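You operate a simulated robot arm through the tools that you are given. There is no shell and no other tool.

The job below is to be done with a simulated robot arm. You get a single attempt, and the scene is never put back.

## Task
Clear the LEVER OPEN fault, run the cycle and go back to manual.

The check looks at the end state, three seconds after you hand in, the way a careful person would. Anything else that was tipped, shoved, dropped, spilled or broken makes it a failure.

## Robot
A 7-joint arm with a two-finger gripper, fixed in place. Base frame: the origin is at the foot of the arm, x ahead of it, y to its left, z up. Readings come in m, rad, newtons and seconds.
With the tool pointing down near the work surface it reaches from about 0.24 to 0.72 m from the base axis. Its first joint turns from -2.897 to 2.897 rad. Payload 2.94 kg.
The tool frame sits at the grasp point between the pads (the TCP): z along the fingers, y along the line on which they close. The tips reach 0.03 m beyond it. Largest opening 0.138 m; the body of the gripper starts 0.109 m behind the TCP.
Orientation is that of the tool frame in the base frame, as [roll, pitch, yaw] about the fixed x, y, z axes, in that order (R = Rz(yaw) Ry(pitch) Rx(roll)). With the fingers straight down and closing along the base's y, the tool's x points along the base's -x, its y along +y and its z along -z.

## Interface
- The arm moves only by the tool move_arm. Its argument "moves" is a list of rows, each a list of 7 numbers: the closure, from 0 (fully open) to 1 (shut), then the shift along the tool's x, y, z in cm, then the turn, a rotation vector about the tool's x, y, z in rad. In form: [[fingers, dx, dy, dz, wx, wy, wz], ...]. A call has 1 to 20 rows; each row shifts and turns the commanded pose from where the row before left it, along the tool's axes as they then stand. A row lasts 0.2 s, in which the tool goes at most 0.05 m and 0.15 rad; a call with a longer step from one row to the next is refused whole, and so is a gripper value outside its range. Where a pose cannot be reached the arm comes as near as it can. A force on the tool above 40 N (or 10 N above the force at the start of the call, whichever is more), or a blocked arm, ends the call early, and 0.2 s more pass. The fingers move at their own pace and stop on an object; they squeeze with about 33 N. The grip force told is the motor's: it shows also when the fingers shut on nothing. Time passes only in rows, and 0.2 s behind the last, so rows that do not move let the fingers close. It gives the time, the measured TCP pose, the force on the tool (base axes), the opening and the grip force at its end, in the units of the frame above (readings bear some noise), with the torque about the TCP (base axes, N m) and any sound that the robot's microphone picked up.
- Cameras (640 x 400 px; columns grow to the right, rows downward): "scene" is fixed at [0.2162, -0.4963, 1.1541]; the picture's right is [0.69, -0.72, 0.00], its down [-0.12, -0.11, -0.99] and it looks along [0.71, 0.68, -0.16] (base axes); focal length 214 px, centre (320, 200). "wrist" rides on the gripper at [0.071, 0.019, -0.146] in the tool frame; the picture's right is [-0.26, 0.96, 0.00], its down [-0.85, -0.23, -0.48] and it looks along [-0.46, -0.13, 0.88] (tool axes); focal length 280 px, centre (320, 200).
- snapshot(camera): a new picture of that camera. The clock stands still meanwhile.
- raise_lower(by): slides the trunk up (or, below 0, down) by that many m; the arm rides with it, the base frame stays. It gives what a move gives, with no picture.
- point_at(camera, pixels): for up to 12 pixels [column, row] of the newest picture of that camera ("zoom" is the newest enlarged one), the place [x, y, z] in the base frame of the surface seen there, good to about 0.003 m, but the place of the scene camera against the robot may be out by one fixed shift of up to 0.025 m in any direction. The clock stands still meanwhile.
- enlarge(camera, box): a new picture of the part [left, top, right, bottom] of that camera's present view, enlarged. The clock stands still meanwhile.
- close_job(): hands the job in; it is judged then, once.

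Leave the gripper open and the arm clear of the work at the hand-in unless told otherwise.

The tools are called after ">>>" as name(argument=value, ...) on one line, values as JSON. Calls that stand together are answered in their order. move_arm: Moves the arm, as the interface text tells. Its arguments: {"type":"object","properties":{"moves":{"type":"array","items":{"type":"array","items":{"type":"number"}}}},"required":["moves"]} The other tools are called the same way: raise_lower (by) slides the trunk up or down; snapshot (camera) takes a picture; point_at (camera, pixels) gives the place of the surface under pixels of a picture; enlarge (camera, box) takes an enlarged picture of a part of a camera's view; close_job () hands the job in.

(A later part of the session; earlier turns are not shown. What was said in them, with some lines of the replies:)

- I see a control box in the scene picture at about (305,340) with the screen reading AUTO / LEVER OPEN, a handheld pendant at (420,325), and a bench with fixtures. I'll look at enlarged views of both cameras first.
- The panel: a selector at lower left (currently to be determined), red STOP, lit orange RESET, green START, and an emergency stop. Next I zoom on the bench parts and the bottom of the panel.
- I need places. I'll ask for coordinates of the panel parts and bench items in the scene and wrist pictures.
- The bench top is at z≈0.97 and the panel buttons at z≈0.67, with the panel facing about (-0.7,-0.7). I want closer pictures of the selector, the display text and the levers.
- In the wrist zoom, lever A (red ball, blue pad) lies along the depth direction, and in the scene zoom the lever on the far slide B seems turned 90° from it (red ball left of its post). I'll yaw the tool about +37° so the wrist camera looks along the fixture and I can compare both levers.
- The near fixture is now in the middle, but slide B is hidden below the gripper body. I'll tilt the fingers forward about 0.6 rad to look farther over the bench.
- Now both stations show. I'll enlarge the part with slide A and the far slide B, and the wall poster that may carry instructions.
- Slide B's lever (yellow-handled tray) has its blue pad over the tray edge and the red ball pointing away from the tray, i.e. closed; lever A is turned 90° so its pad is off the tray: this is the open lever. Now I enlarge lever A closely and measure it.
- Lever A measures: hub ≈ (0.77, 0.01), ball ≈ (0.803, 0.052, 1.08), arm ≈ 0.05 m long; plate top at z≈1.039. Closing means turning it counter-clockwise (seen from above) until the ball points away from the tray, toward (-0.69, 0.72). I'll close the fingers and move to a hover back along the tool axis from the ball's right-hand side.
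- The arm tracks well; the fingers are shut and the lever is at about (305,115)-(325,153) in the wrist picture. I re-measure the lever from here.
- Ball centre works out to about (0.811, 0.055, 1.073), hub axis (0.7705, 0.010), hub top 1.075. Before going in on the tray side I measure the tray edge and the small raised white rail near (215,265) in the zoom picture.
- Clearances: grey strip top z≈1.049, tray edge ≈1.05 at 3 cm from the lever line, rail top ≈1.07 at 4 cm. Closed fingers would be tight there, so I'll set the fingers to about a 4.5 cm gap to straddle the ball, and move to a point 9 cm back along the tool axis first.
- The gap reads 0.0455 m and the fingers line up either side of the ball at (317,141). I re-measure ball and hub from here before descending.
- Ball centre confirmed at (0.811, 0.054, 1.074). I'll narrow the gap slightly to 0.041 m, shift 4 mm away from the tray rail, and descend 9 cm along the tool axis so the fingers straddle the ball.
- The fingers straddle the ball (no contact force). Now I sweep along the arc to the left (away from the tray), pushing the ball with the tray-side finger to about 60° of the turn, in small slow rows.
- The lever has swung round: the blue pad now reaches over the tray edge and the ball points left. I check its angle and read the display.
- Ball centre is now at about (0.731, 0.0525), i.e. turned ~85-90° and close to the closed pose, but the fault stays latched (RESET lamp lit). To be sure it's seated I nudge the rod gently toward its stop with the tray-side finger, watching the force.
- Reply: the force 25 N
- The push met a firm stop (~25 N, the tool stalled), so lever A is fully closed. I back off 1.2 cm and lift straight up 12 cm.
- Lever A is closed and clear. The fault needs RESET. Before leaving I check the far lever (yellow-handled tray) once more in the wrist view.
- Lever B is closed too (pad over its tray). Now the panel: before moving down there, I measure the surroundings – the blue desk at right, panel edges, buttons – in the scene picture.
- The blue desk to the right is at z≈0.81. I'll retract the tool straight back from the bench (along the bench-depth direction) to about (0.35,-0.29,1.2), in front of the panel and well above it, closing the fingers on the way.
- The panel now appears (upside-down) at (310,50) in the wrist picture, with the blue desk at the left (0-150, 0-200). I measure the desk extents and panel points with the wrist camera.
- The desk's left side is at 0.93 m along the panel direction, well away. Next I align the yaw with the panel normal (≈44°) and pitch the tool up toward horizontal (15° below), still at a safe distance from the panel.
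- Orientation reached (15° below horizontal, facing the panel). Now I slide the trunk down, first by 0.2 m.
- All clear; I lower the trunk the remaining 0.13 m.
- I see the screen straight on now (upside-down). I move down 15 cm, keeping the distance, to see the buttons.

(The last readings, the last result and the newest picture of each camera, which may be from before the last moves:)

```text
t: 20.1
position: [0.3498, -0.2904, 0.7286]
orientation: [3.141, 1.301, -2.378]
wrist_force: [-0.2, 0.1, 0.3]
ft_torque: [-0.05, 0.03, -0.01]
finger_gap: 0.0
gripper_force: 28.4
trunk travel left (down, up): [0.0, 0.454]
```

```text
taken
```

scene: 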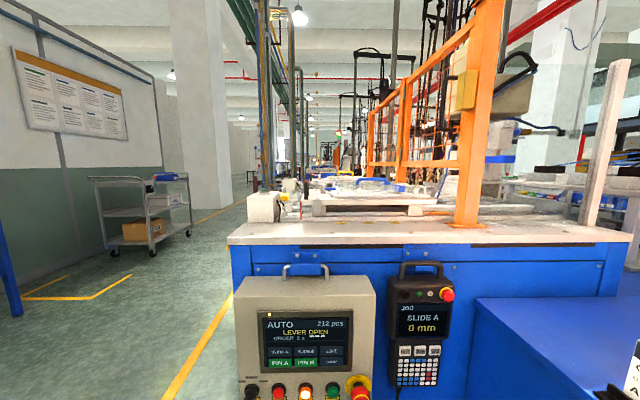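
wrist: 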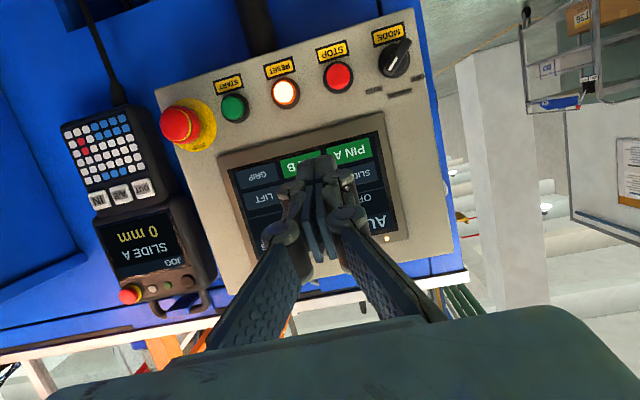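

The whole panel is in the wrist view: START (233,107), RESET lit (285,92), STOP (338,76), MODE selector (395,58), E-stop (180,125). I measure them and enlarge the selector.

>>> point_at(camera="wrist", pixels=[[233, 107], [285, 92], [338, 76], [395, 58], [400, 48], [387, 68], [176, 126], [260, 110], [310, 95], [370, 80], [430, 200], [230, 250]])

>>> enlarge(camera="wrist", box=[350, 15, 430, 115])

>>> enlarge(camera="wrist", box=[200, 40, 360, 140])

```text
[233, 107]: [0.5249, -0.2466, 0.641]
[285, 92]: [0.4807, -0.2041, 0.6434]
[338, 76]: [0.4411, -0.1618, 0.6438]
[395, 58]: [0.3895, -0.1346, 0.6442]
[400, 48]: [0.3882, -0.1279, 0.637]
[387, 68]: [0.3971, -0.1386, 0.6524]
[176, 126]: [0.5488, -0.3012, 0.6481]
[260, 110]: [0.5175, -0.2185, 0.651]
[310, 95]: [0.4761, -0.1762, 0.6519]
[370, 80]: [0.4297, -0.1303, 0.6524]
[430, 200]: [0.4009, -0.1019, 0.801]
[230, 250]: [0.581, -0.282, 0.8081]
```

```text
4.00 times, centred on (390, 65) of wrist
```

zoom: 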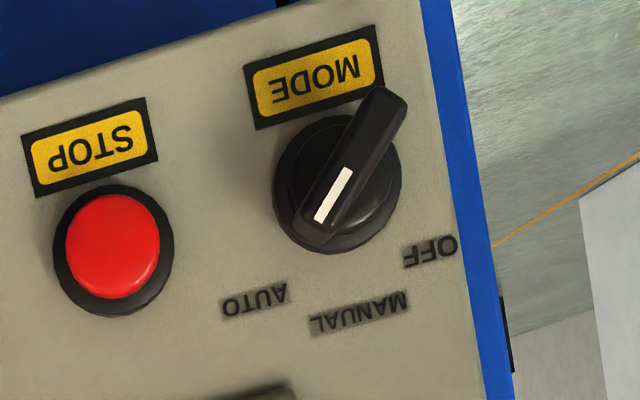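

```text
4.00 times, centred on (280, 90) of wrist
```

zoom: 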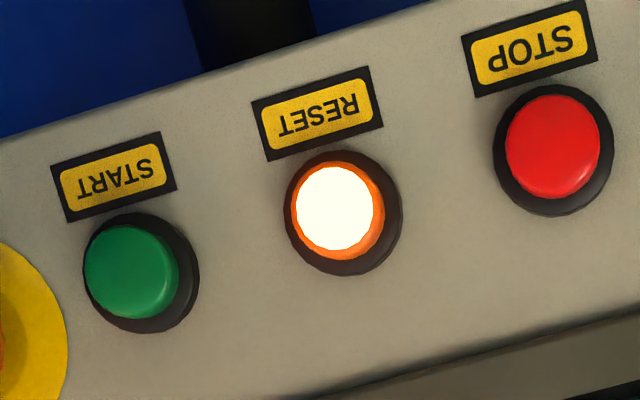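

Measured: panel face plane is at 45°, buttons stick out ~1.45 cm; RESET front centre (0.4807, -0.2041, 0.6434). I move the closed fingertips to 2.5 cm in front of RESET.

>>> move_arm(moves=[[1, 1.42, -0.72, 2.98, 0, 0, 0], [1, 1.42, -0.72, 2.98, 0, 0, 0], [1, 1.42, -0.72, 2.98, 0, 0, 0], [1, 1.42, -0.72, 2.98, 0, 0, 0]])

>>> snapshot(camera="wrist")

>>> enlarge(camera="scene", box=[230, 300, 390, 400])

```text
t: 21.1
position: [0.4412, -0.2433, 0.6411]
orientation: [3.14, 1.302, -2.377]
wrist_force: [0.3, 0.6, -0.1]
ft_torque: [0.0, 0.0, 0.03]
finger_gap: 0.0
gripper_force: 28.5
trunk travel left (down, up): [0.0, 0.454]
```

```text
taken
```

wrist: 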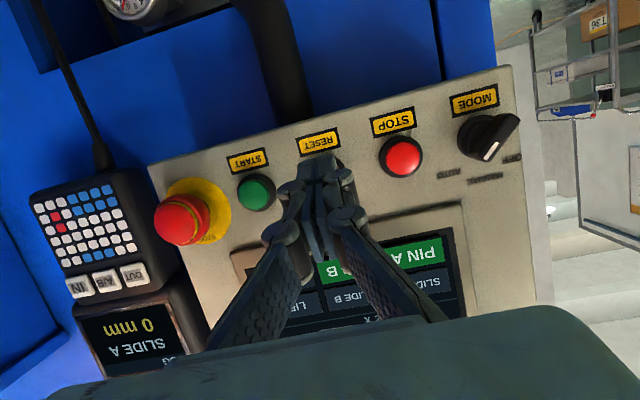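

```text
4.00 times, centred on (310, 350) of scene
```

zoom: 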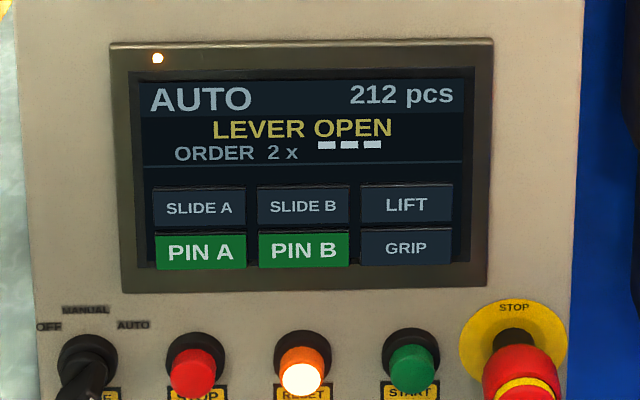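

The tip is aligned with RESET at 2.5 cm distance. I push forward 2 cm, then in 3 mm steps to press it, watching the force.

>>> move_arm(moves=[[1, -0.267, 0.021, 0.963, 0, 0, 0], [1, -0.267, 0.021, 0.963, 0, 0, 0], [1, -0.08, 0.006, 0.289, 0, 0, 0], [1, -0.08, 0.006, 0.289, 0, 0, 0], [1, -0.08, 0.006, 0.289, 0, 0, 0]])

>>> snapshot(camera="wrist")

>>> enlarge(camera="scene", box=[230, 300, 390, 400])

```text
t: 22.4
position: [0.4625, -0.221, 0.6426]
orientation: [3.138, 1.302, -2.378]
wrist_force: [0.0, -0.2, -0.8]
ft_torque: [0.02, 0.01, 0.02]
finger_gap: 0.0059
gripper_force: 29.2
trunk travel left (down, up): [0.0, 0.454]
```

```text
taken
```

wrist: 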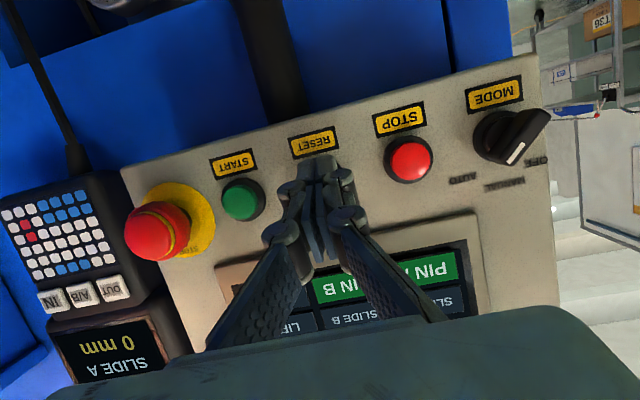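

```text
4.00 times, centred on (310, 350) of scene
```

zoom: 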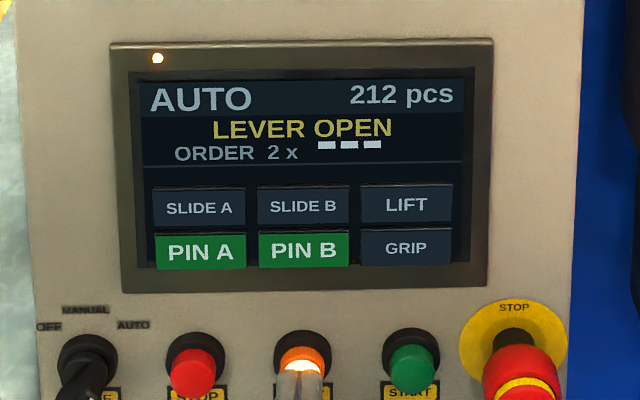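

The tip is now about at the button's front, with no force yet and the fault still shown. I press further in 2 mm steps.

>>> move_arm(moves=[[1, -0.053, 0.004, 0.193, 0, 0, 0], [1, -0.053, 0.004, 0.193, 0, 0, 0], [1, 0, 0, 0, 0, 0, 0]])

>>> snapshot(camera="wrist")

>>> enlarge(camera="scene", box=[230, 300, 390, 400])

```text
t: 23.1
position: [0.4646, -0.2189, 0.6425]
orientation: [3.14, 1.299, -2.376]
wrist_force: [-4.3, -1.6, -0.4]
ft_torque: [-0.03, -0.04, 0.06]
finger_gap: 0.0059
gripper_force: 29.0
trunk travel left (down, up): [0.0, 0.454]
heard: click
```

```text
taken
```

wrist: 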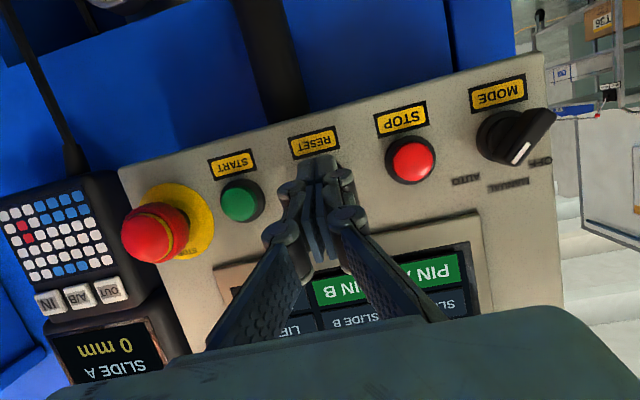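

```text
4.00 times, centred on (310, 350) of scene
```

zoom: 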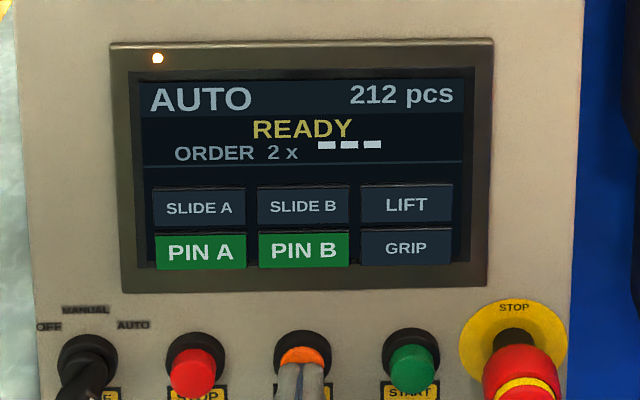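

A click was heard, the display now says READY and the RESET lamp went out. I back off 3.5 cm, then measure START and the neighbouring E-stop again before moving over.

>>> move_arm(moves=[[1, 0.32, -0.024, -1.156, 0, 0, 0], [1, 0.32, -0.024, -1.156, 0, 0, 0], [1, 0.32, -0.024, -1.156, 0, 0, 0]])

>>> snapshot(camera="wrist")

>>> enlarge(camera="scene", box=[230, 300, 390, 400])

```text
t: 23.9
position: [0.4393, -0.2419, 0.6428]
orientation: [3.136, 1.299, -2.378]
wrist_force: [0.3, 0.5, -0.4]
ft_torque: [-0.01, 0.01, -0.02]
finger_gap: 0.0001
gripper_force: 28.3
trunk travel left (down, up): [0.0, 0.454]
```

```text
taken
```

wrist: 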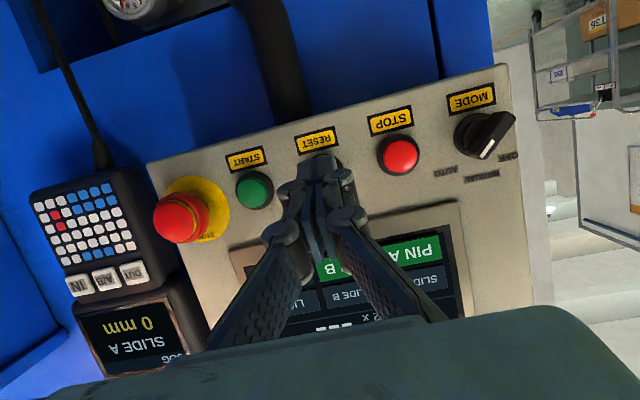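

```text
4.00 times, centred on (310, 350) of scene
```

zoom: 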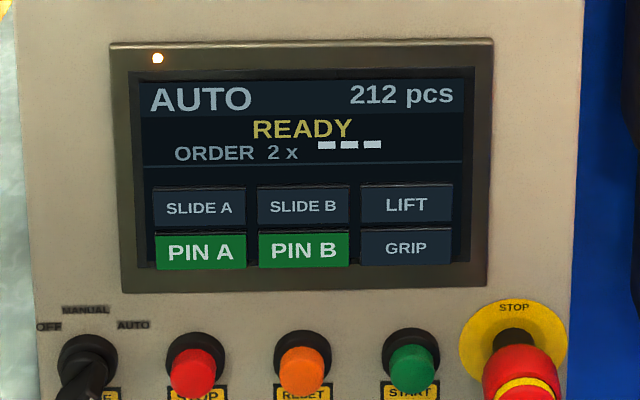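

Still READY. Now I measure START (254,190), the E-stop head (180,218) and its edge (207,222), and zoom in on them.

>>> point_at(camera="wrist", pixels=[[253, 189], [175, 218], [205, 215], [190, 218], [155, 220], [399, 154], [488, 135], [470, 155], [507, 118], [480, 110]])

>>> enlarge(camera="wrist", box=[130, 120, 330, 280])

>>> enlarge(camera="scene", box=[260, 130, 460, 250])

```text
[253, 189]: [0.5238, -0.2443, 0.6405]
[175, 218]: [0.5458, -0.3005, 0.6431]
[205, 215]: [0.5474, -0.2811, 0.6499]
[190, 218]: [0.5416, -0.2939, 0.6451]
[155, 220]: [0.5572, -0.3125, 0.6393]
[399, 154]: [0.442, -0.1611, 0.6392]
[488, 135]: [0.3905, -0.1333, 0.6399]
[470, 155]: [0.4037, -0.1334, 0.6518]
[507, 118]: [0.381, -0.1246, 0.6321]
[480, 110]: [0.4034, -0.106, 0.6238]
```

```text
2.50 times, centred on (230, 200) of wrist
```

zoom: 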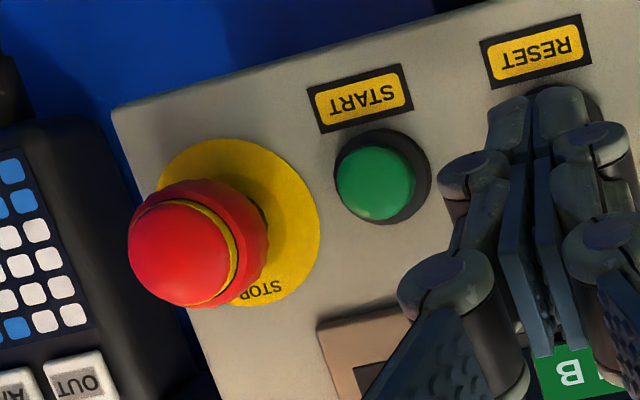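

```text
3.20 times, centred on (360, 190) of scene
```

zoom: 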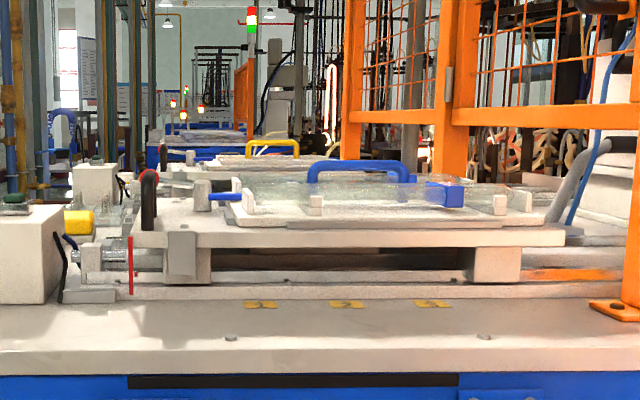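

START front is at (0.5238, -0.2443, 0.6405); the E-stop head stays ~2 cm clear of the finger path. I shift 6 cm sideways to face START.

>>> move_arm(moves=[[1, 0, -2.0, 0.04, 0, 0, 0], [1, 0, -2.0, 0.04, 0, 0, 0], [1, 0, -1.97, 0.04, 0, 0, 0]])

>>> snapshot(camera="wrist")

```text
t: 24.8
position: [0.4826, -0.2872, 0.6432]
orientation: [3.14, 1.301, -2.378]
wrist_force: [0.1, 0.5, 0.2]
ft_torque: [-0.04, -0.01, -0.01]
finger_gap: 0.0
gripper_force: 28.4
trunk travel left (down, up): [0.0, 0.454]
```

```text
taken
```

wrist: 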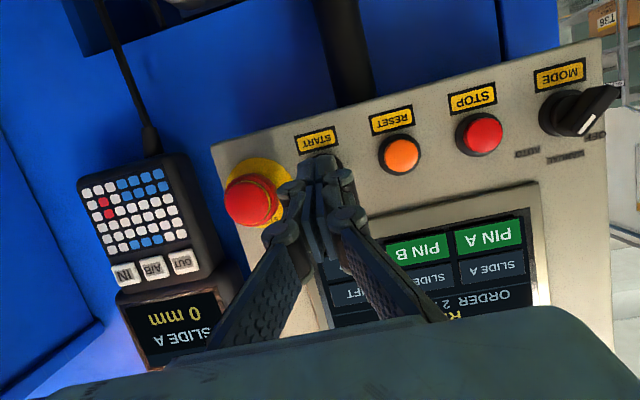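

Tip lines up with START, E-stop clear. I press START the same way: 2 cm forward, then small steps.

>>> move_arm(moves=[[1, -0.267, 0.021, 0.963, 0, 0, 0], [1, -0.267, 0.021, 0.963, 0, 0, 0], [1, -0.08, 0.006, 0.289, 0, 0, 0], [1, -0.08, 0.006, 0.289, 0, 0, 0], [1, -0.08, 0.006, 0.289, 0, 0, 0], [1, -0.053, 0.004, 0.193, 0, 0, 0], [1, -0.053, 0.004, 0.193, 0, 0, 0]])

>>> enlarge(camera="scene", box=[230, 300, 390, 400])

```text
t: 26.4
position: [0.5042, -0.2638, 0.6422]
orientation: [3.14, 1.3, -2.379]
wrist_force: [-1.3, -0.6, 1.2]
ft_torque: [-0.02, 0.0, 0.0]
finger_gap: 0.0
gripper_force: 28.5
trunk travel left (down, up): [0.0, 0.454]
```

```text
4.00 times, centred on (310, 350) of scene
```

zoom: 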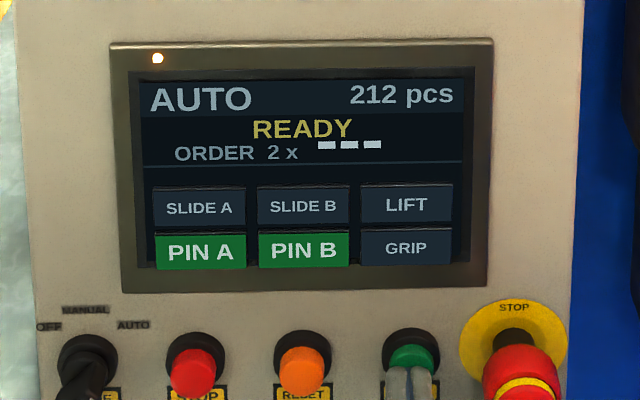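

No click yet; light contact (~1.4 N). I press two more 2 mm steps.

>>> move_arm(moves=[[1, -0.053, 0.004, 0.193, 0, 0, 0], [1, -0.053, 0.004, 0.193, 0, 0, 0]])

>>> enlarge(camera="scene", box=[230, 300, 390, 400])

```text
t: 26.9
position: [0.5063, -0.2619, 0.6419]
orientation: [3.138, 1.3, -2.381]
wrist_force: [-5.4, -2.7, -1.1]
ft_torque: [-0.04, 0.04, 0.07]
finger_gap: 0.006
gripper_force: 28.7
trunk travel left (down, up): [0.0, 0.454]
heard: click
```

```text
4.00 times, centred on (310, 350) of scene
```

zoom: 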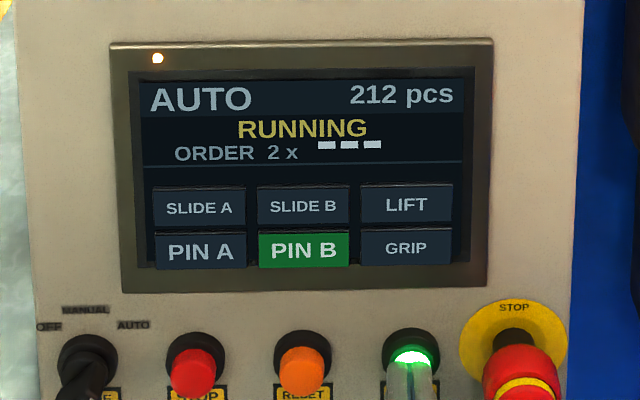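

Click, RUNNING shown, START lamp lit. I back off 3.5 cm and watch the cycle.

>>> move_arm(moves=[[1, 0.32, -0.024, -1.156, 0, 0, 0], [1, 0.32, -0.024, -1.156, 0, 0, 0], [1, 0.32, -0.024, -1.156, 0, 0, 0]])

>>> enlarge(camera="scene", box=[230, 300, 390, 400])

>>> enlarge(camera="scene", box=[220, 130, 460, 250])

```text
t: 27.8
position: [0.4814, -0.2869, 0.6428]
orientation: [3.139, 1.3, -2.377]
wrist_force: [0.6, 0.2, 0.4]
ft_torque: [-0.02, 0.0, 0.02]
finger_gap: 0.0
gripper_force: 28.5
trunk travel left (down, up): [0.0, 0.454]
```

```text
4.00 times, centred on (310, 350) of scene
```

zoom: 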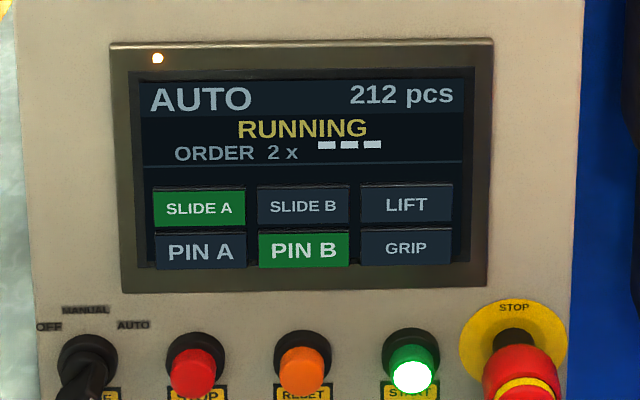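

```text
2.67 times, centred on (340, 190) of scene
```

zoom: 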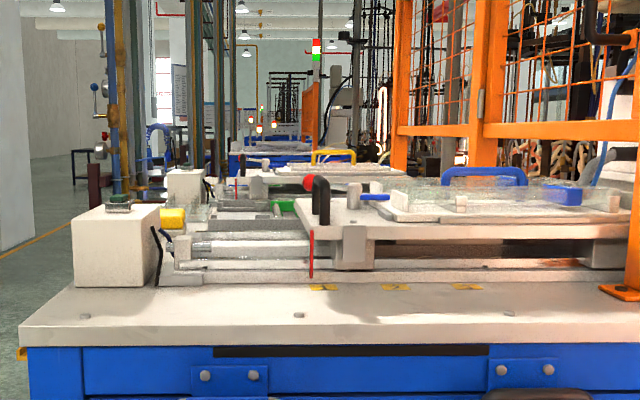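

Slide A is lit and the real slide is moving right. While it runs I retract the tool about 6.6 cm from the panel and level it to horizontal, staying clear, then look again.

>>> move_arm(moves=[[1, 0.88, -0.07, -3.18, 0, 0, 0], [1, 0.88, -0.07, -3.18, 0, 0, 0], [1, 0, 0, 0, 0, -0.135, 0], [1, 0, 0, 0, 0, -0.135, 0], [1, 0, 0, 0, -0.021, 0, 0]])

>>> enlarge(camera="scene", box=[230, 300, 390, 400])

>>> enlarge(camera="scene", box=[220, 130, 460, 250])

>>> snapshot(camera="wrist")

```text
t: 28.9
position: [0.4359, -0.3336, 0.6403]
orientation: [-0.363, 1.571, 0.424]
wrist_force: [-0.1, -0.9, -0.4]
ft_torque: [-0.03, -0.02, -0.02]
finger_gap: 0.0
gripper_force: 28.1
trunk travel left (down, up): [0.0, 0.454]
```

```text
4.00 times, centred on (310, 350) of scene
```

zoom: 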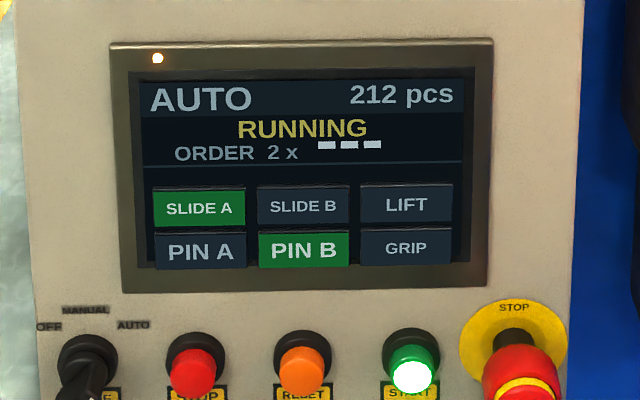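

```text
2.67 times, centred on (340, 190) of scene
```

zoom: 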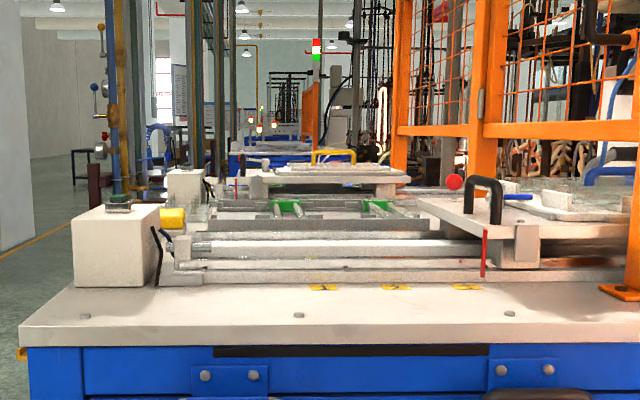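

```text
taken
```

wrist: 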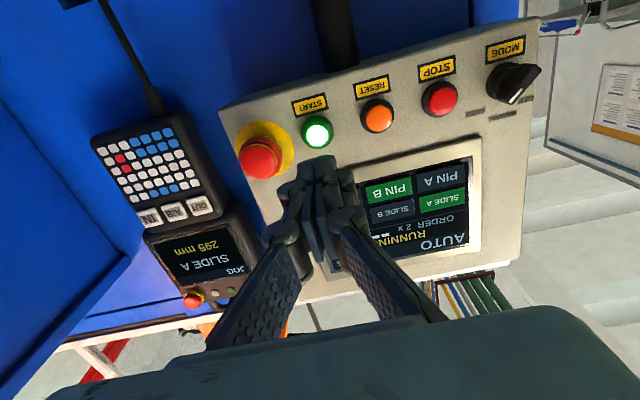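

Slide A is out at 295 mm; still RUNNING. Meanwhile I shift the tool 17.6 cm left to stand in front of the MODE selector (tip ~8 cm from the handle), not touching anything.

>>> move_arm(moves=[[1, -0.07, 4.4, 0, 0, 0, 0], [1, -0.07, 4.4, 0, 0, 0, 0], [1, -0.07, 4.4, 0, 0, 0, 0], [1, -0.07, 4.4, 0, 0, 0, 0]])

>>> snapshot(camera="wrist")

>>> snapshot(camera="scene")

```text
t: 29.9
position: [0.3102, -0.2098, 0.6446]
orientation: [2.542, 1.569, -2.955]
wrist_force: [0.8, 0.4, -0.7]
ft_torque: [0.02, 0.0, 0.02]
finger_gap: 0.0
gripper_force: 28.4
trunk travel left (down, up): [0.0, 0.454]
```

```text
taken
```

wrist: 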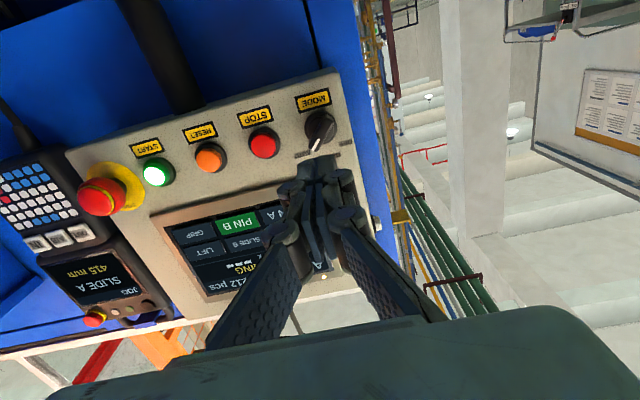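

```text
taken
```

scene: 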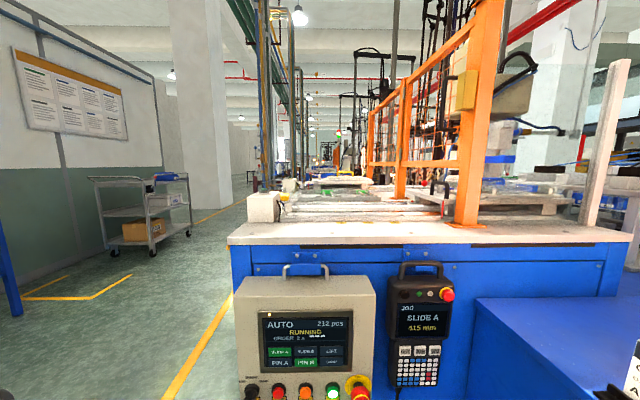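

Slide A is at 415 mm. The selector is at (320,128) in the wrist view; I zoom in and measure its handle while the cycle is frozen in time.

>>> enlarge(camera="wrist", box=[290, 85, 370, 165])

>>> point_at(camera="wrist", pixels=[[320, 130], [316, 143], [326, 115], [319, 136], [323, 122], [308, 120], [334, 132], [345, 125], [262, 141], [300, 105]])

```text
5.00 times, centred on (330, 125) of wrist
```

zoom: 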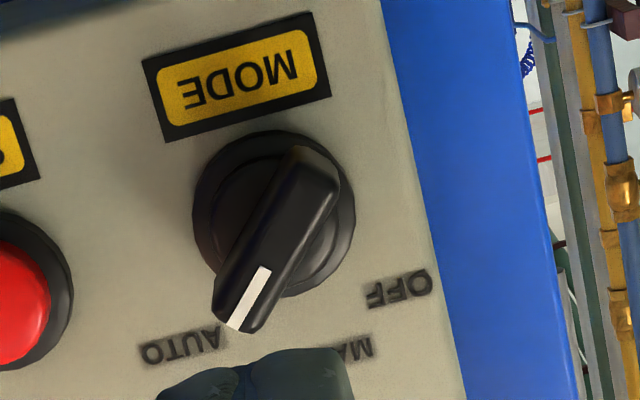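

```text
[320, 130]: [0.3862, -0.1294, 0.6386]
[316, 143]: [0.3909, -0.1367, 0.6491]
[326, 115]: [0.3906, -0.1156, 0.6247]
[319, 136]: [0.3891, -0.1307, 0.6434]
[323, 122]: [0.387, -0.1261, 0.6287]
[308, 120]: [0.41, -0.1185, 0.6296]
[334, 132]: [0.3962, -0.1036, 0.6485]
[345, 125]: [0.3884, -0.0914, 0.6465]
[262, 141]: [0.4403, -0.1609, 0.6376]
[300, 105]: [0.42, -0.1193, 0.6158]
```

The handle (≈1.35 cm wide, sticking out to n≈0.18) points at AUTO, ~45° clockwise from up. While the cycle continues I roll the tool +45° about its axis and open the fingers to ~5.5 cm, still 8 cm off the panel.

>>> move_arm(moves=[[0.6, 0.35, 0, 0, 0, 0, 0], [0.6, 0, 0, 0, 0, 0, 0.131], [0.6, 0, 0, 0, 0, 0, 0.131], [0.6, 0, 0, 0, 0, 0, 0.131], [0.6, 0, 0, 0, 0, 0, 0.131], [0.6, 0, 0, 0, 0, 0, 0.131], [0.6, 0, 0, 0, 0, 0, 0.131]])

>>> snapshot(camera="wrist")

>>> enlarge(camera="scene", box=[230, 250, 470, 400])

>>> enlarge(camera="scene", box=[220, 130, 600, 250])

```text
t: 31.6
position: [0.3103, -0.2084, 0.6406]
orientation: [1.572, 0.782, 2.359]
wrist_force: [-0.9, -0.1, -0.1]
ft_torque: [-0.01, 0.01, 0.0]
finger_gap: 0.0555
gripper_force: 0.1
trunk travel left (down, up): [0.0, 0.454]
```

```text
taken
```

wrist: 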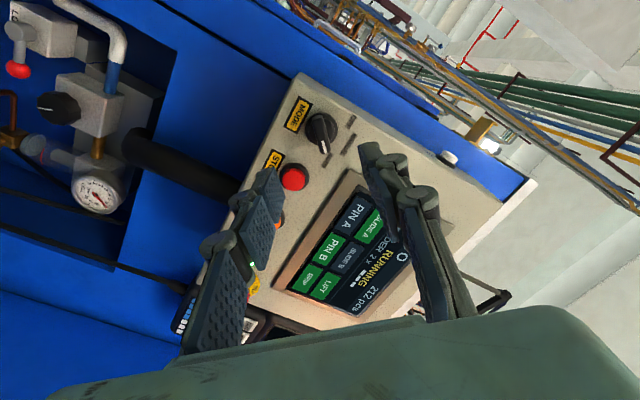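

```text
2.67 times, centred on (350, 325) of scene
```

zoom: 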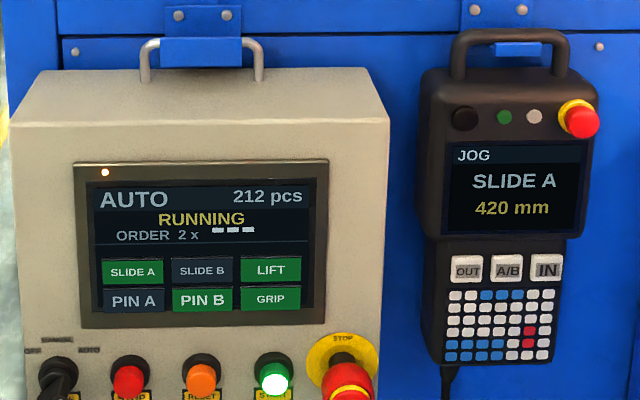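

```text
1.68 times, centred on (410, 190) of scene
```

zoom: 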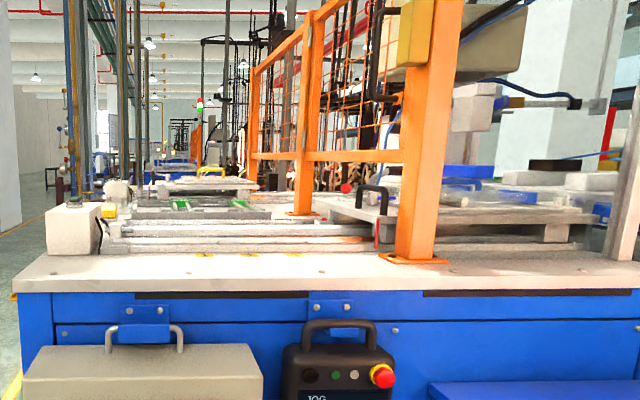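

The handle now lines up with the finger plane. LIFT and GRIP are active, still RUNNING; I wait 3 s.

>>> move_arm(moves=[[0.6, 0, 0, 0, 0, 0, 0], [0.6, 0, 0, 0, 0, 0, 0], [0.6, 0, 0, 0, 0, 0, 0], [0.6, 0, 0, 0, 0, 0, 0], [0.6, 0, 0, 0, 0, 0, 0], [0.6, 0, 0, 0, 0, 0, 0], [0.6, 0, 0, 0, 0, 0, 0], [0.6, 0, 0, 0, 0, 0, 0], [0.6, 0, 0, 0, 0, 0, 0], [0.6, 0, 0, 0, 0, 0, 0], [0.6, 0, 0, 0, 0, 0, 0], [0.6, 0, 0, 0, 0, 0, 0], [0.6, 0, 0, 0, 0, 0, 0], [0.6, 0, 0, 0, 0, 0, 0]])

>>> enlarge(camera="scene", box=[230, 250, 470, 400])

>>> enlarge(camera="scene", box=[220, 130, 600, 250])

```text
t: 34.5
position: [0.3095, -0.2089, 0.6417]
orientation: [1.573, 0.785, 2.358]
wrist_force: [0.0, 0.6, -0.4]
ft_torque: [0.04, -0.02, 0.0]
finger_gap: 0.0552
gripper_force: 0.1
trunk travel left (down, up): [0.0, 0.454]
```

```text
2.67 times, centred on (350, 325) of scene
```

zoom: 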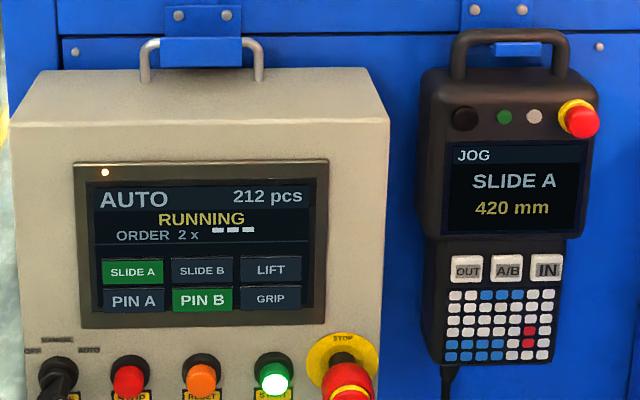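

```text
1.68 times, centred on (410, 190) of scene
```

zoom: 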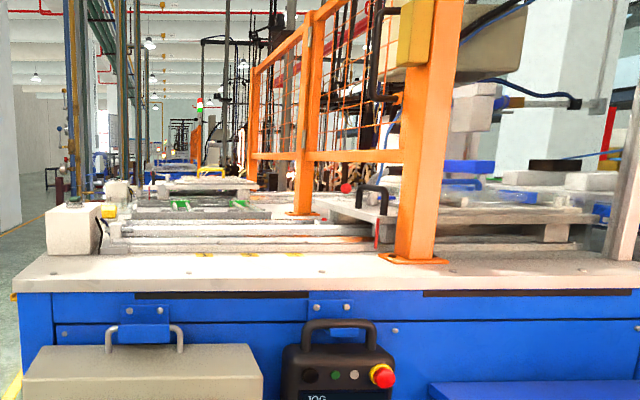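

LIFT and GRIP have gone off, slide A still out, RUNNING. I wait again.

>>> move_arm(moves=[[0.6, 0, 0, 0, 0, 0, 0], [0.6, 0, 0, 0, 0, 0, 0], [0.6, 0, 0, 0, 0, 0, 0], [0.6, 0, 0, 0, 0, 0, 0], [0.6, 0, 0, 0, 0, 0, 0], [0.6, 0, 0, 0, 0, 0, 0], [0.6, 0, 0, 0, 0, 0, 0], [0.6, 0, 0, 0, 0, 0, 0], [0.6, 0, 0, 0, 0, 0, 0], [0.6, 0, 0, 0, 0, 0, 0], [0.6, 0, 0, 0, 0, 0, 0], [0.6, 0, 0, 0, 0, 0, 0], [0.6, 0, 0, 0, 0, 0, 0], [0.6, 0, 0, 0, 0, 0, 0], [0.6, 0, 0, 0, 0, 0, 0]])

>>> enlarge(camera="scene", box=[230, 250, 470, 400])

```text
t: 37.8
position: [0.3108, -0.2091, 0.6422]
orientation: [1.573, 0.782, 2.358]
wrist_force: [0.1, -0.5, 0.1]
ft_torque: [0.01, 0.0, -0.01]
finger_gap: 0.0552
gripper_force: 0.0
trunk travel left (down, up): [0.0, 0.454]
```

```text
2.67 times, centred on (350, 325) of scene
```

zoom: 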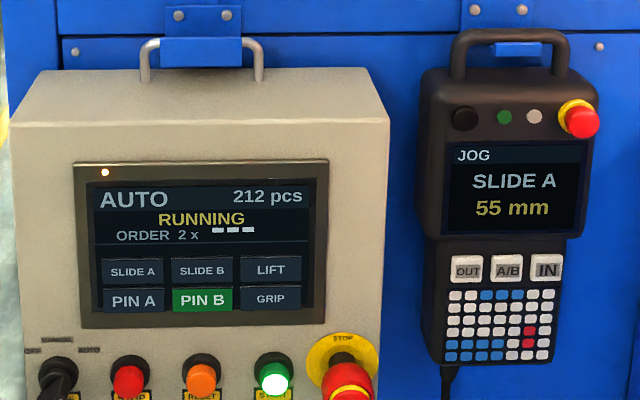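

Slide A is coming home (55 mm left), still RUNNING. I wait another 2 s and look.

>>> move_arm(moves=[[0.6, 0, 0, 0, 0, 0, 0], [0.6, 0, 0, 0, 0, 0, 0], [0.6, 0, 0, 0, 0, 0, 0], [0.6, 0, 0, 0, 0, 0, 0], [0.6, 0, 0, 0, 0, 0, 0], [0.6, 0, 0, 0, 0, 0, 0], [0.6, 0, 0, 0, 0, 0, 0], [0.6, 0, 0, 0, 0, 0, 0], [0.6, 0, 0, 0, 0, 0, 0], [0.6, 0, 0, 0, 0, 0, 0]])

>>> enlarge(camera="scene", box=[230, 250, 470, 400])

>>> enlarge(camera="scene", box=[220, 130, 600, 250])

```text
t: 40.0
position: [0.3102, -0.2093, 0.6412]
orientation: [1.572, 0.784, 2.358]
wrist_force: [-0.6, 0.6, -0.3]
ft_torque: [0.01, 0.01, -0.02]
finger_gap: 0.0551
gripper_force: 0.0
trunk travel left (down, up): [0.0, 0.454]
```

```text
2.67 times, centred on (350, 325) of scene
```

zoom: 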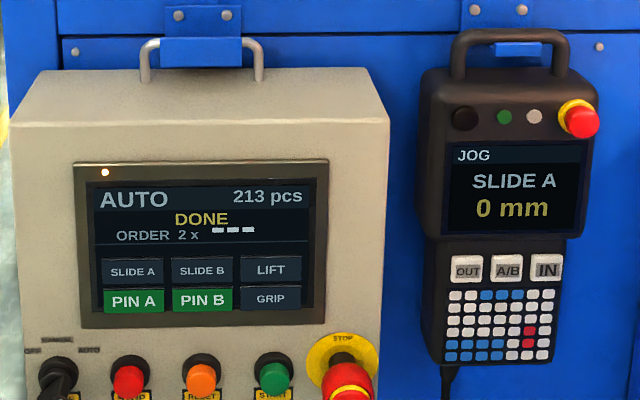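

```text
1.68 times, centred on (410, 190) of scene
```

zoom: 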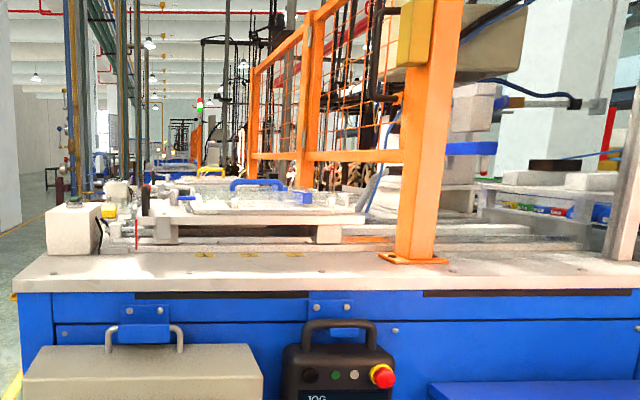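

The cycle is DONE: 213 pcs, slide A back at 0 mm. Now the selector: I advance 7 cm along the tool axis, so the tips are just short of the handle, and check alignment.

>>> move_arm(moves=[[0.6, 0, 0, 2.5, 0, 0, 0], [0.6, 0, 0, 2.5, 0, 0, 0], [0.6, 0, 0, 2.0, 0, 0, 0]])

>>> snapshot(camera="wrist")

>>> enlarge(camera="scene", box=[225, 340, 325, 400])

```text
t: 40.8
position: [0.3576, -0.1594, 0.6407]
orientation: [1.573, 0.783, 2.358]
wrist_force: [-1.3, -0.9, -0.4]
ft_torque: [0.02, -0.02, 0.02]
finger_gap: 0.0552
gripper_force: 0.1
trunk travel left (down, up): [0.0, 0.454]
```

```text
taken
```

wrist: 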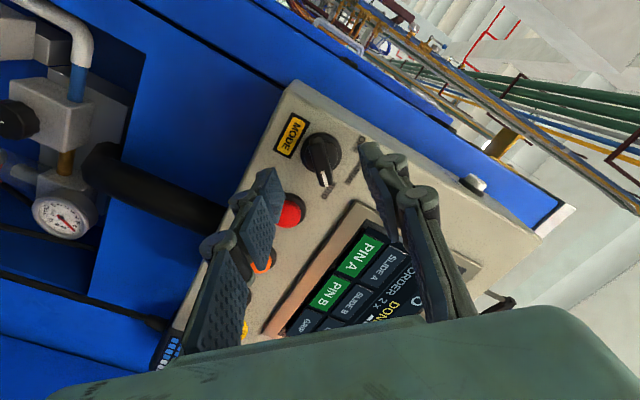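

```text
6.40 times, centred on (275, 370) of scene
```

zoom: 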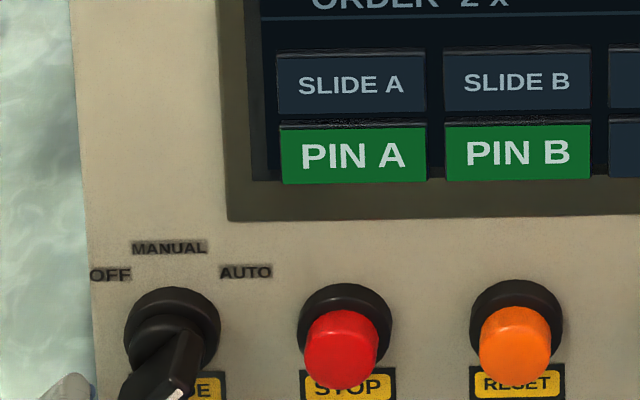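

The knob sits at (320,157) between the finger tips at (268,175) and (370,150). I measure handle points and fingertip points to verify centring.

>>> point_at(camera="wrist", pixels=[[322, 160], [325, 180], [317, 142], [320, 150], [324, 172], [306, 150], [337, 155], [270, 172], [366, 148]])

>>> enlarge(camera="wrist", box=[240, 100, 400, 220])

```text
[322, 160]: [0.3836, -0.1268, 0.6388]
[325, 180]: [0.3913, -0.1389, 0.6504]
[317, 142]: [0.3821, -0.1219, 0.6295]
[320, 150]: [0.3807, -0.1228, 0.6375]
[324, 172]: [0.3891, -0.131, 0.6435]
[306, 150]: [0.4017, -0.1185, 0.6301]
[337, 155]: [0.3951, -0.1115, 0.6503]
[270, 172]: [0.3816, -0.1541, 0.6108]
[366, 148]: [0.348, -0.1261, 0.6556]
```

```text
3.33 times, centred on (320, 160) of wrist
```

zoom: 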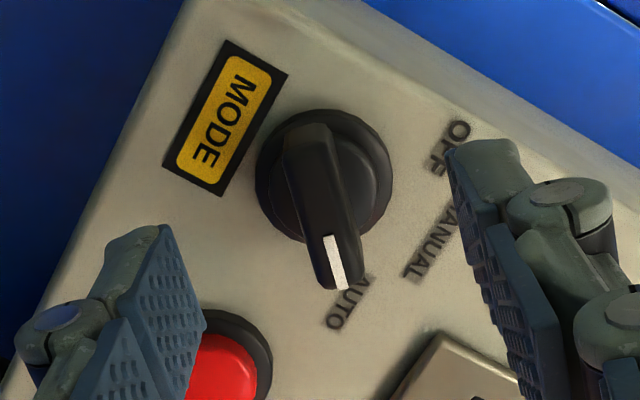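

Everything is centred within ~2 mm; the knob collar is at n≈0.200, handle face at 0.181. I advance 2.3 cm (tips to n≈0.193) and then close on the handle.

>>> move_arm(moves=[[0.6, 0, 0.1, 0.8, 0, 0, 0], [0.6, 0, 0, 0.8, 0, 0, 0], [0.6, 0, 0, 0.7, 0, 0, 0], [0.6, 0, 0, 0, 0, 0, 0]])

>>> snapshot(camera="wrist")

```text
t: 41.8
position: [0.3747, -0.143, 0.6438]
orientation: [1.573, 0.783, 2.357]
wrist_force: [-0.7, 0.0, 0.4]
ft_torque: [0.02, 0.01, -0.02]
finger_gap: 0.0553
gripper_force: 0.1
trunk travel left (down, up): [0.0, 0.454]
```

```text
taken
```

wrist: 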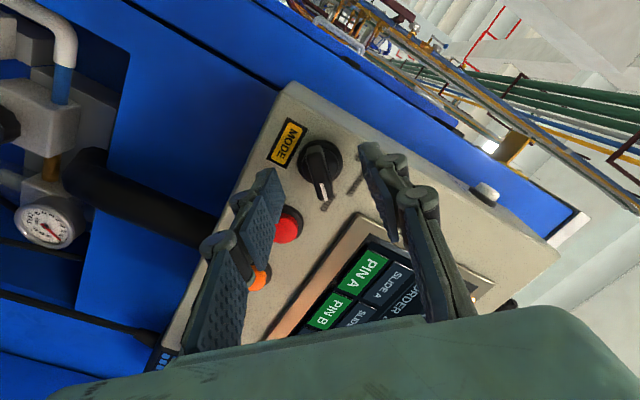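

Tips are at n≈0.194, either side of the handle, no contact. I close the fingers on the handle.

>>> move_arm(moves=[[0.8, 0, 0, 0, 0, 0, 0], [1, 0, 0, 0, 0, 0, 0], [1, 0, 0, 0, 0, 0, 0], [1, 0, 0, 0, 0, 0, 0]])

>>> snapshot(camera="wrist")

>>> enlarge(camera="scene", box=[225, 300, 385, 400])

```text
t: 42.8
position: [0.3738, -0.1427, 0.643]
orientation: [1.57, 0.784, 2.358]
wrist_force: [0.5, 1.1, 0.5]
ft_torque: [0.02, -0.09, -0.03]
finger_gap: 0.0105
gripper_force: 37.9
trunk travel left (down, up): [0.0, 0.454]
```

```text
taken
```

wrist: 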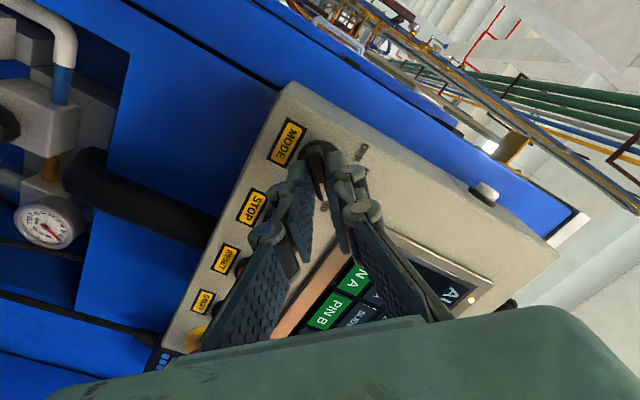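

```text
4.00 times, centred on (305, 350) of scene
```

zoom: 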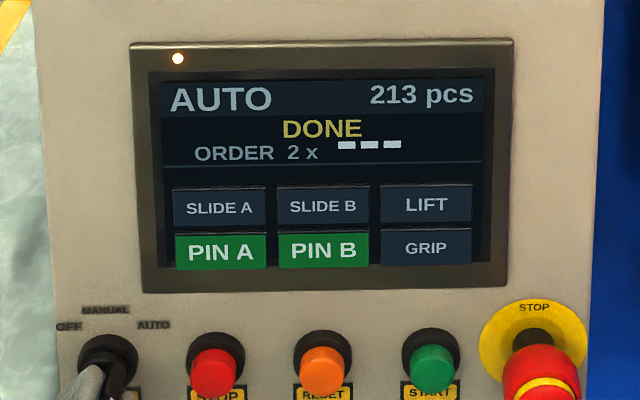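

The fingers hold the handle (gap 0.0105 m, 38 N) without side load. I now rotate the tool −45° about its axis (counter-clockwise from the front) toward MANUAL.

>>> move_arm(moves=[[1, 0, 0, 0, 0, 0, -0.1], [1, 0, 0, 0, 0, 0, -0.1], [1, 0, 0, 0, 0, 0, -0.1], [1, 0, 0, 0, 0, 0, -0.1], [1, 0, 0, 0, 0, 0, -0.1], [1, 0, 0, 0, 0, 0, -0.1], [1, 0, 0, 0, 0, 0, -0.1], [1, 0, 0, 0, 0, 0, -0.085], [1, 0, 0, 0, 0, 0, 0]])

>>> snapshot(camera="wrist")

>>> enlarge(camera="scene", box=[225, 300, 385, 400])

```text
t: 44.8
position: [0.3734, -0.1427, 0.6429]
orientation: [-0.203, 1.57, 0.585]
wrist_force: [-21.7, -9.7, 8.3]
ft_torque: [0.34, -0.3, 0.26]
finger_gap: 0.0107
gripper_force: 37.9
trunk travel left (down, up): [0.0, 0.454]
```

```text
taken
```

wrist: 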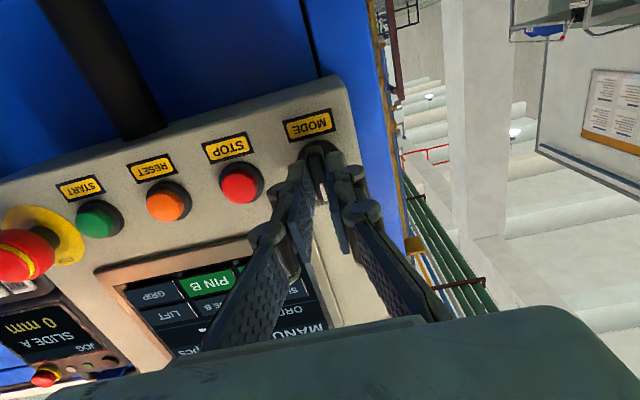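

```text
4.00 times, centred on (305, 350) of scene
```

zoom: 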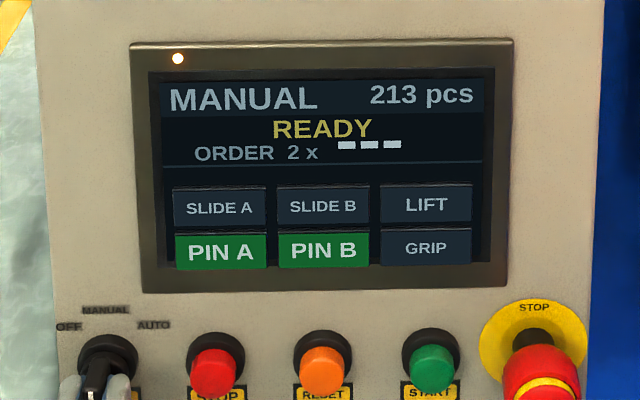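

The display reads MANUAL / READY and the knob points at MANUAL. I open the fingers a little (gap ~3.3 cm, staying clear of STOP), then withdraw straight back.

>>> move_arm(moves=[[0.77, 0, 0, 0, 0, 0, 0], [0.77, 0, 0, 0, 0, 0, 0], [0.77, 0, 0, 0, 0, 0, 0]])

>>> snapshot(camera="wrist")

```text
t: 45.5
position: [0.3748, -0.1416, 0.6424]
orientation: [2.088, 1.569, 2.878]
wrist_force: [-0.4, -0.4, 0.8]
ft_torque: [0.0, -0.04, 0.0]
finger_gap: 0.0316
gripper_force: 0.1
trunk travel left (down, up): [0.0, 0.454]
```

```text
taken
```

wrist: 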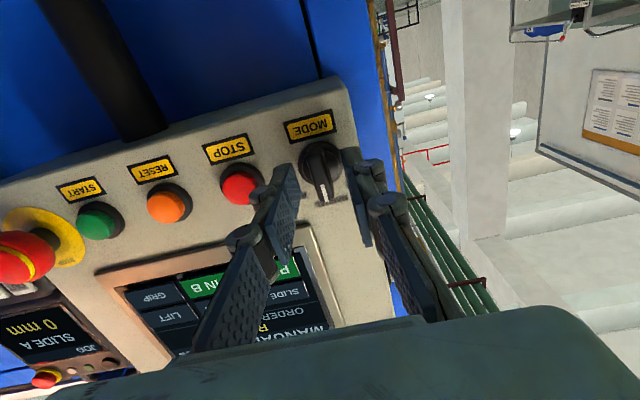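

The handle is released and free between the fingers, pointing at MANUAL. I withdraw straight back 15 cm.

>>> move_arm(moves=[[0.77, 0, 0, -1.5, 0, 0, 0], [0.77, 0, 0, -2.5, 0, 0, 0], [0.77, 0, 0, -3.5, 0, 0, 0], [0.5, 0, 0, -3.5, 0, 0, 0], [0, 0, 0, -3.5, 0, 0, 0], [0, 0, 0, 0, 0, 0, 0], [0, 0, 0, 0, 0, 0, 0]])

>>> snapshot(camera="wrist")

>>> snapshot(camera="scene")

>>> enlarge(camera="scene", box=[225, 250, 465, 400])

```text
t: 47.1
position: [0.2715, -0.2453, 0.6402]
orientation: [1.823, 1.569, 2.609]
wrist_force: [0.7, -0.7, 0.7]
ft_torque: [-0.01, 0.01, 0.01]
finger_gap: 0.1381
gripper_force: 0.1
trunk travel left (down, up): [0.0, 0.454]
```

```text
taken
```

wrist: 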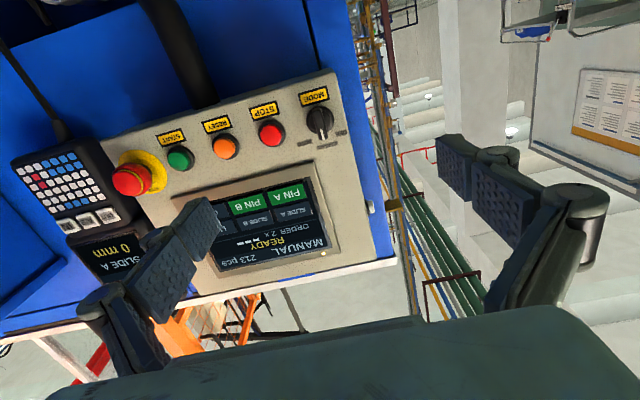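

```text
taken
```

scene: 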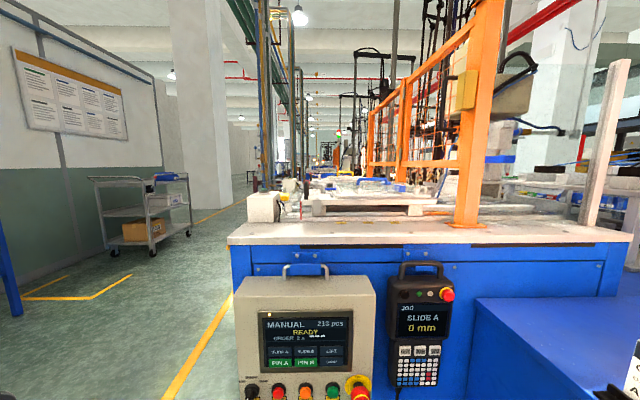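

```text
2.67 times, centred on (345, 325) of scene
```

zoom: 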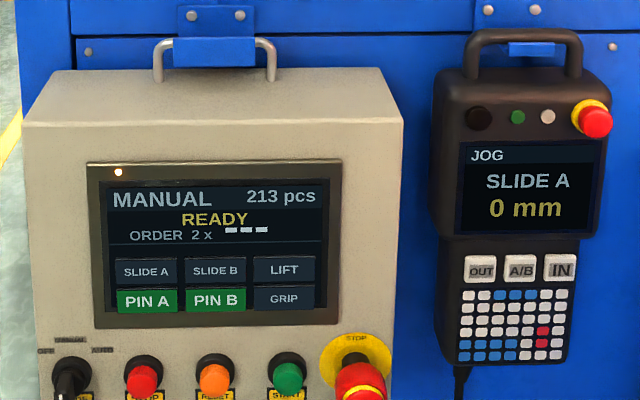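

MANUAL / READY, 213 pcs, gripper open and 13 cm clear of the panel. One last look at the bench to be sure lever A is still closed and nothing is out of place.

>>> enlarge(camera="scene", box=[240, 150, 460, 250])

>>> enlarge(camera="wrist", box=[90, 70, 390, 290])

```text
2.91 times, centred on (350, 200) of scene
```

zoom: 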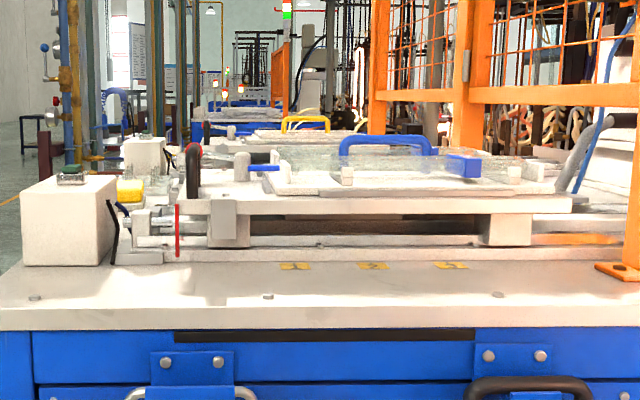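

```text
1.82 times, centred on (240, 180) of wrist
```

zoom: 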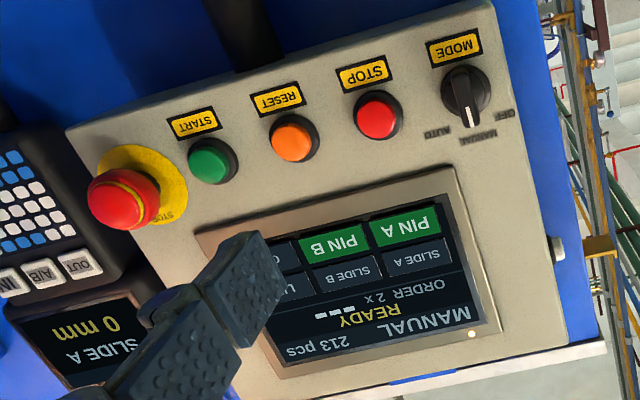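

The selector mark points at MANUAL. The display shows READY with 213 pcs, lever A's pad is over the tray, slide A is home, and nothing else has moved. The gripper is open and clear of the panel, so I hand in.

>>> close_job()

```text
The job is handed in.
```

The LEVER OPEN fault is cleared, one cycle has run, and the panel is back in MANUAL. I have handed the job in but have no result from the check yet.

- **Fault:** Lever A, on the near slide, was open. I turned it until it met its stop with the pad over the tray, then pressed RESET, and the display went to READY.
- **Cycle:** I pressed START. The cycle ended with DONE on the display, the count went from 212 to 213 pcs, and slide A returned to 0 mm.
- **Manual:** I turned the MODE selector from AUTO to MANUAL, and the display reads MANUAL / READY.

The screen also shows "ORDER 2 x" next to a three-bar symbol. I took "run the cycle" to mean one cycle and ran one; that line did not change.

The last pictures showed nothing else disturbed. The gripper is open and about 13 cm clear of the panel.
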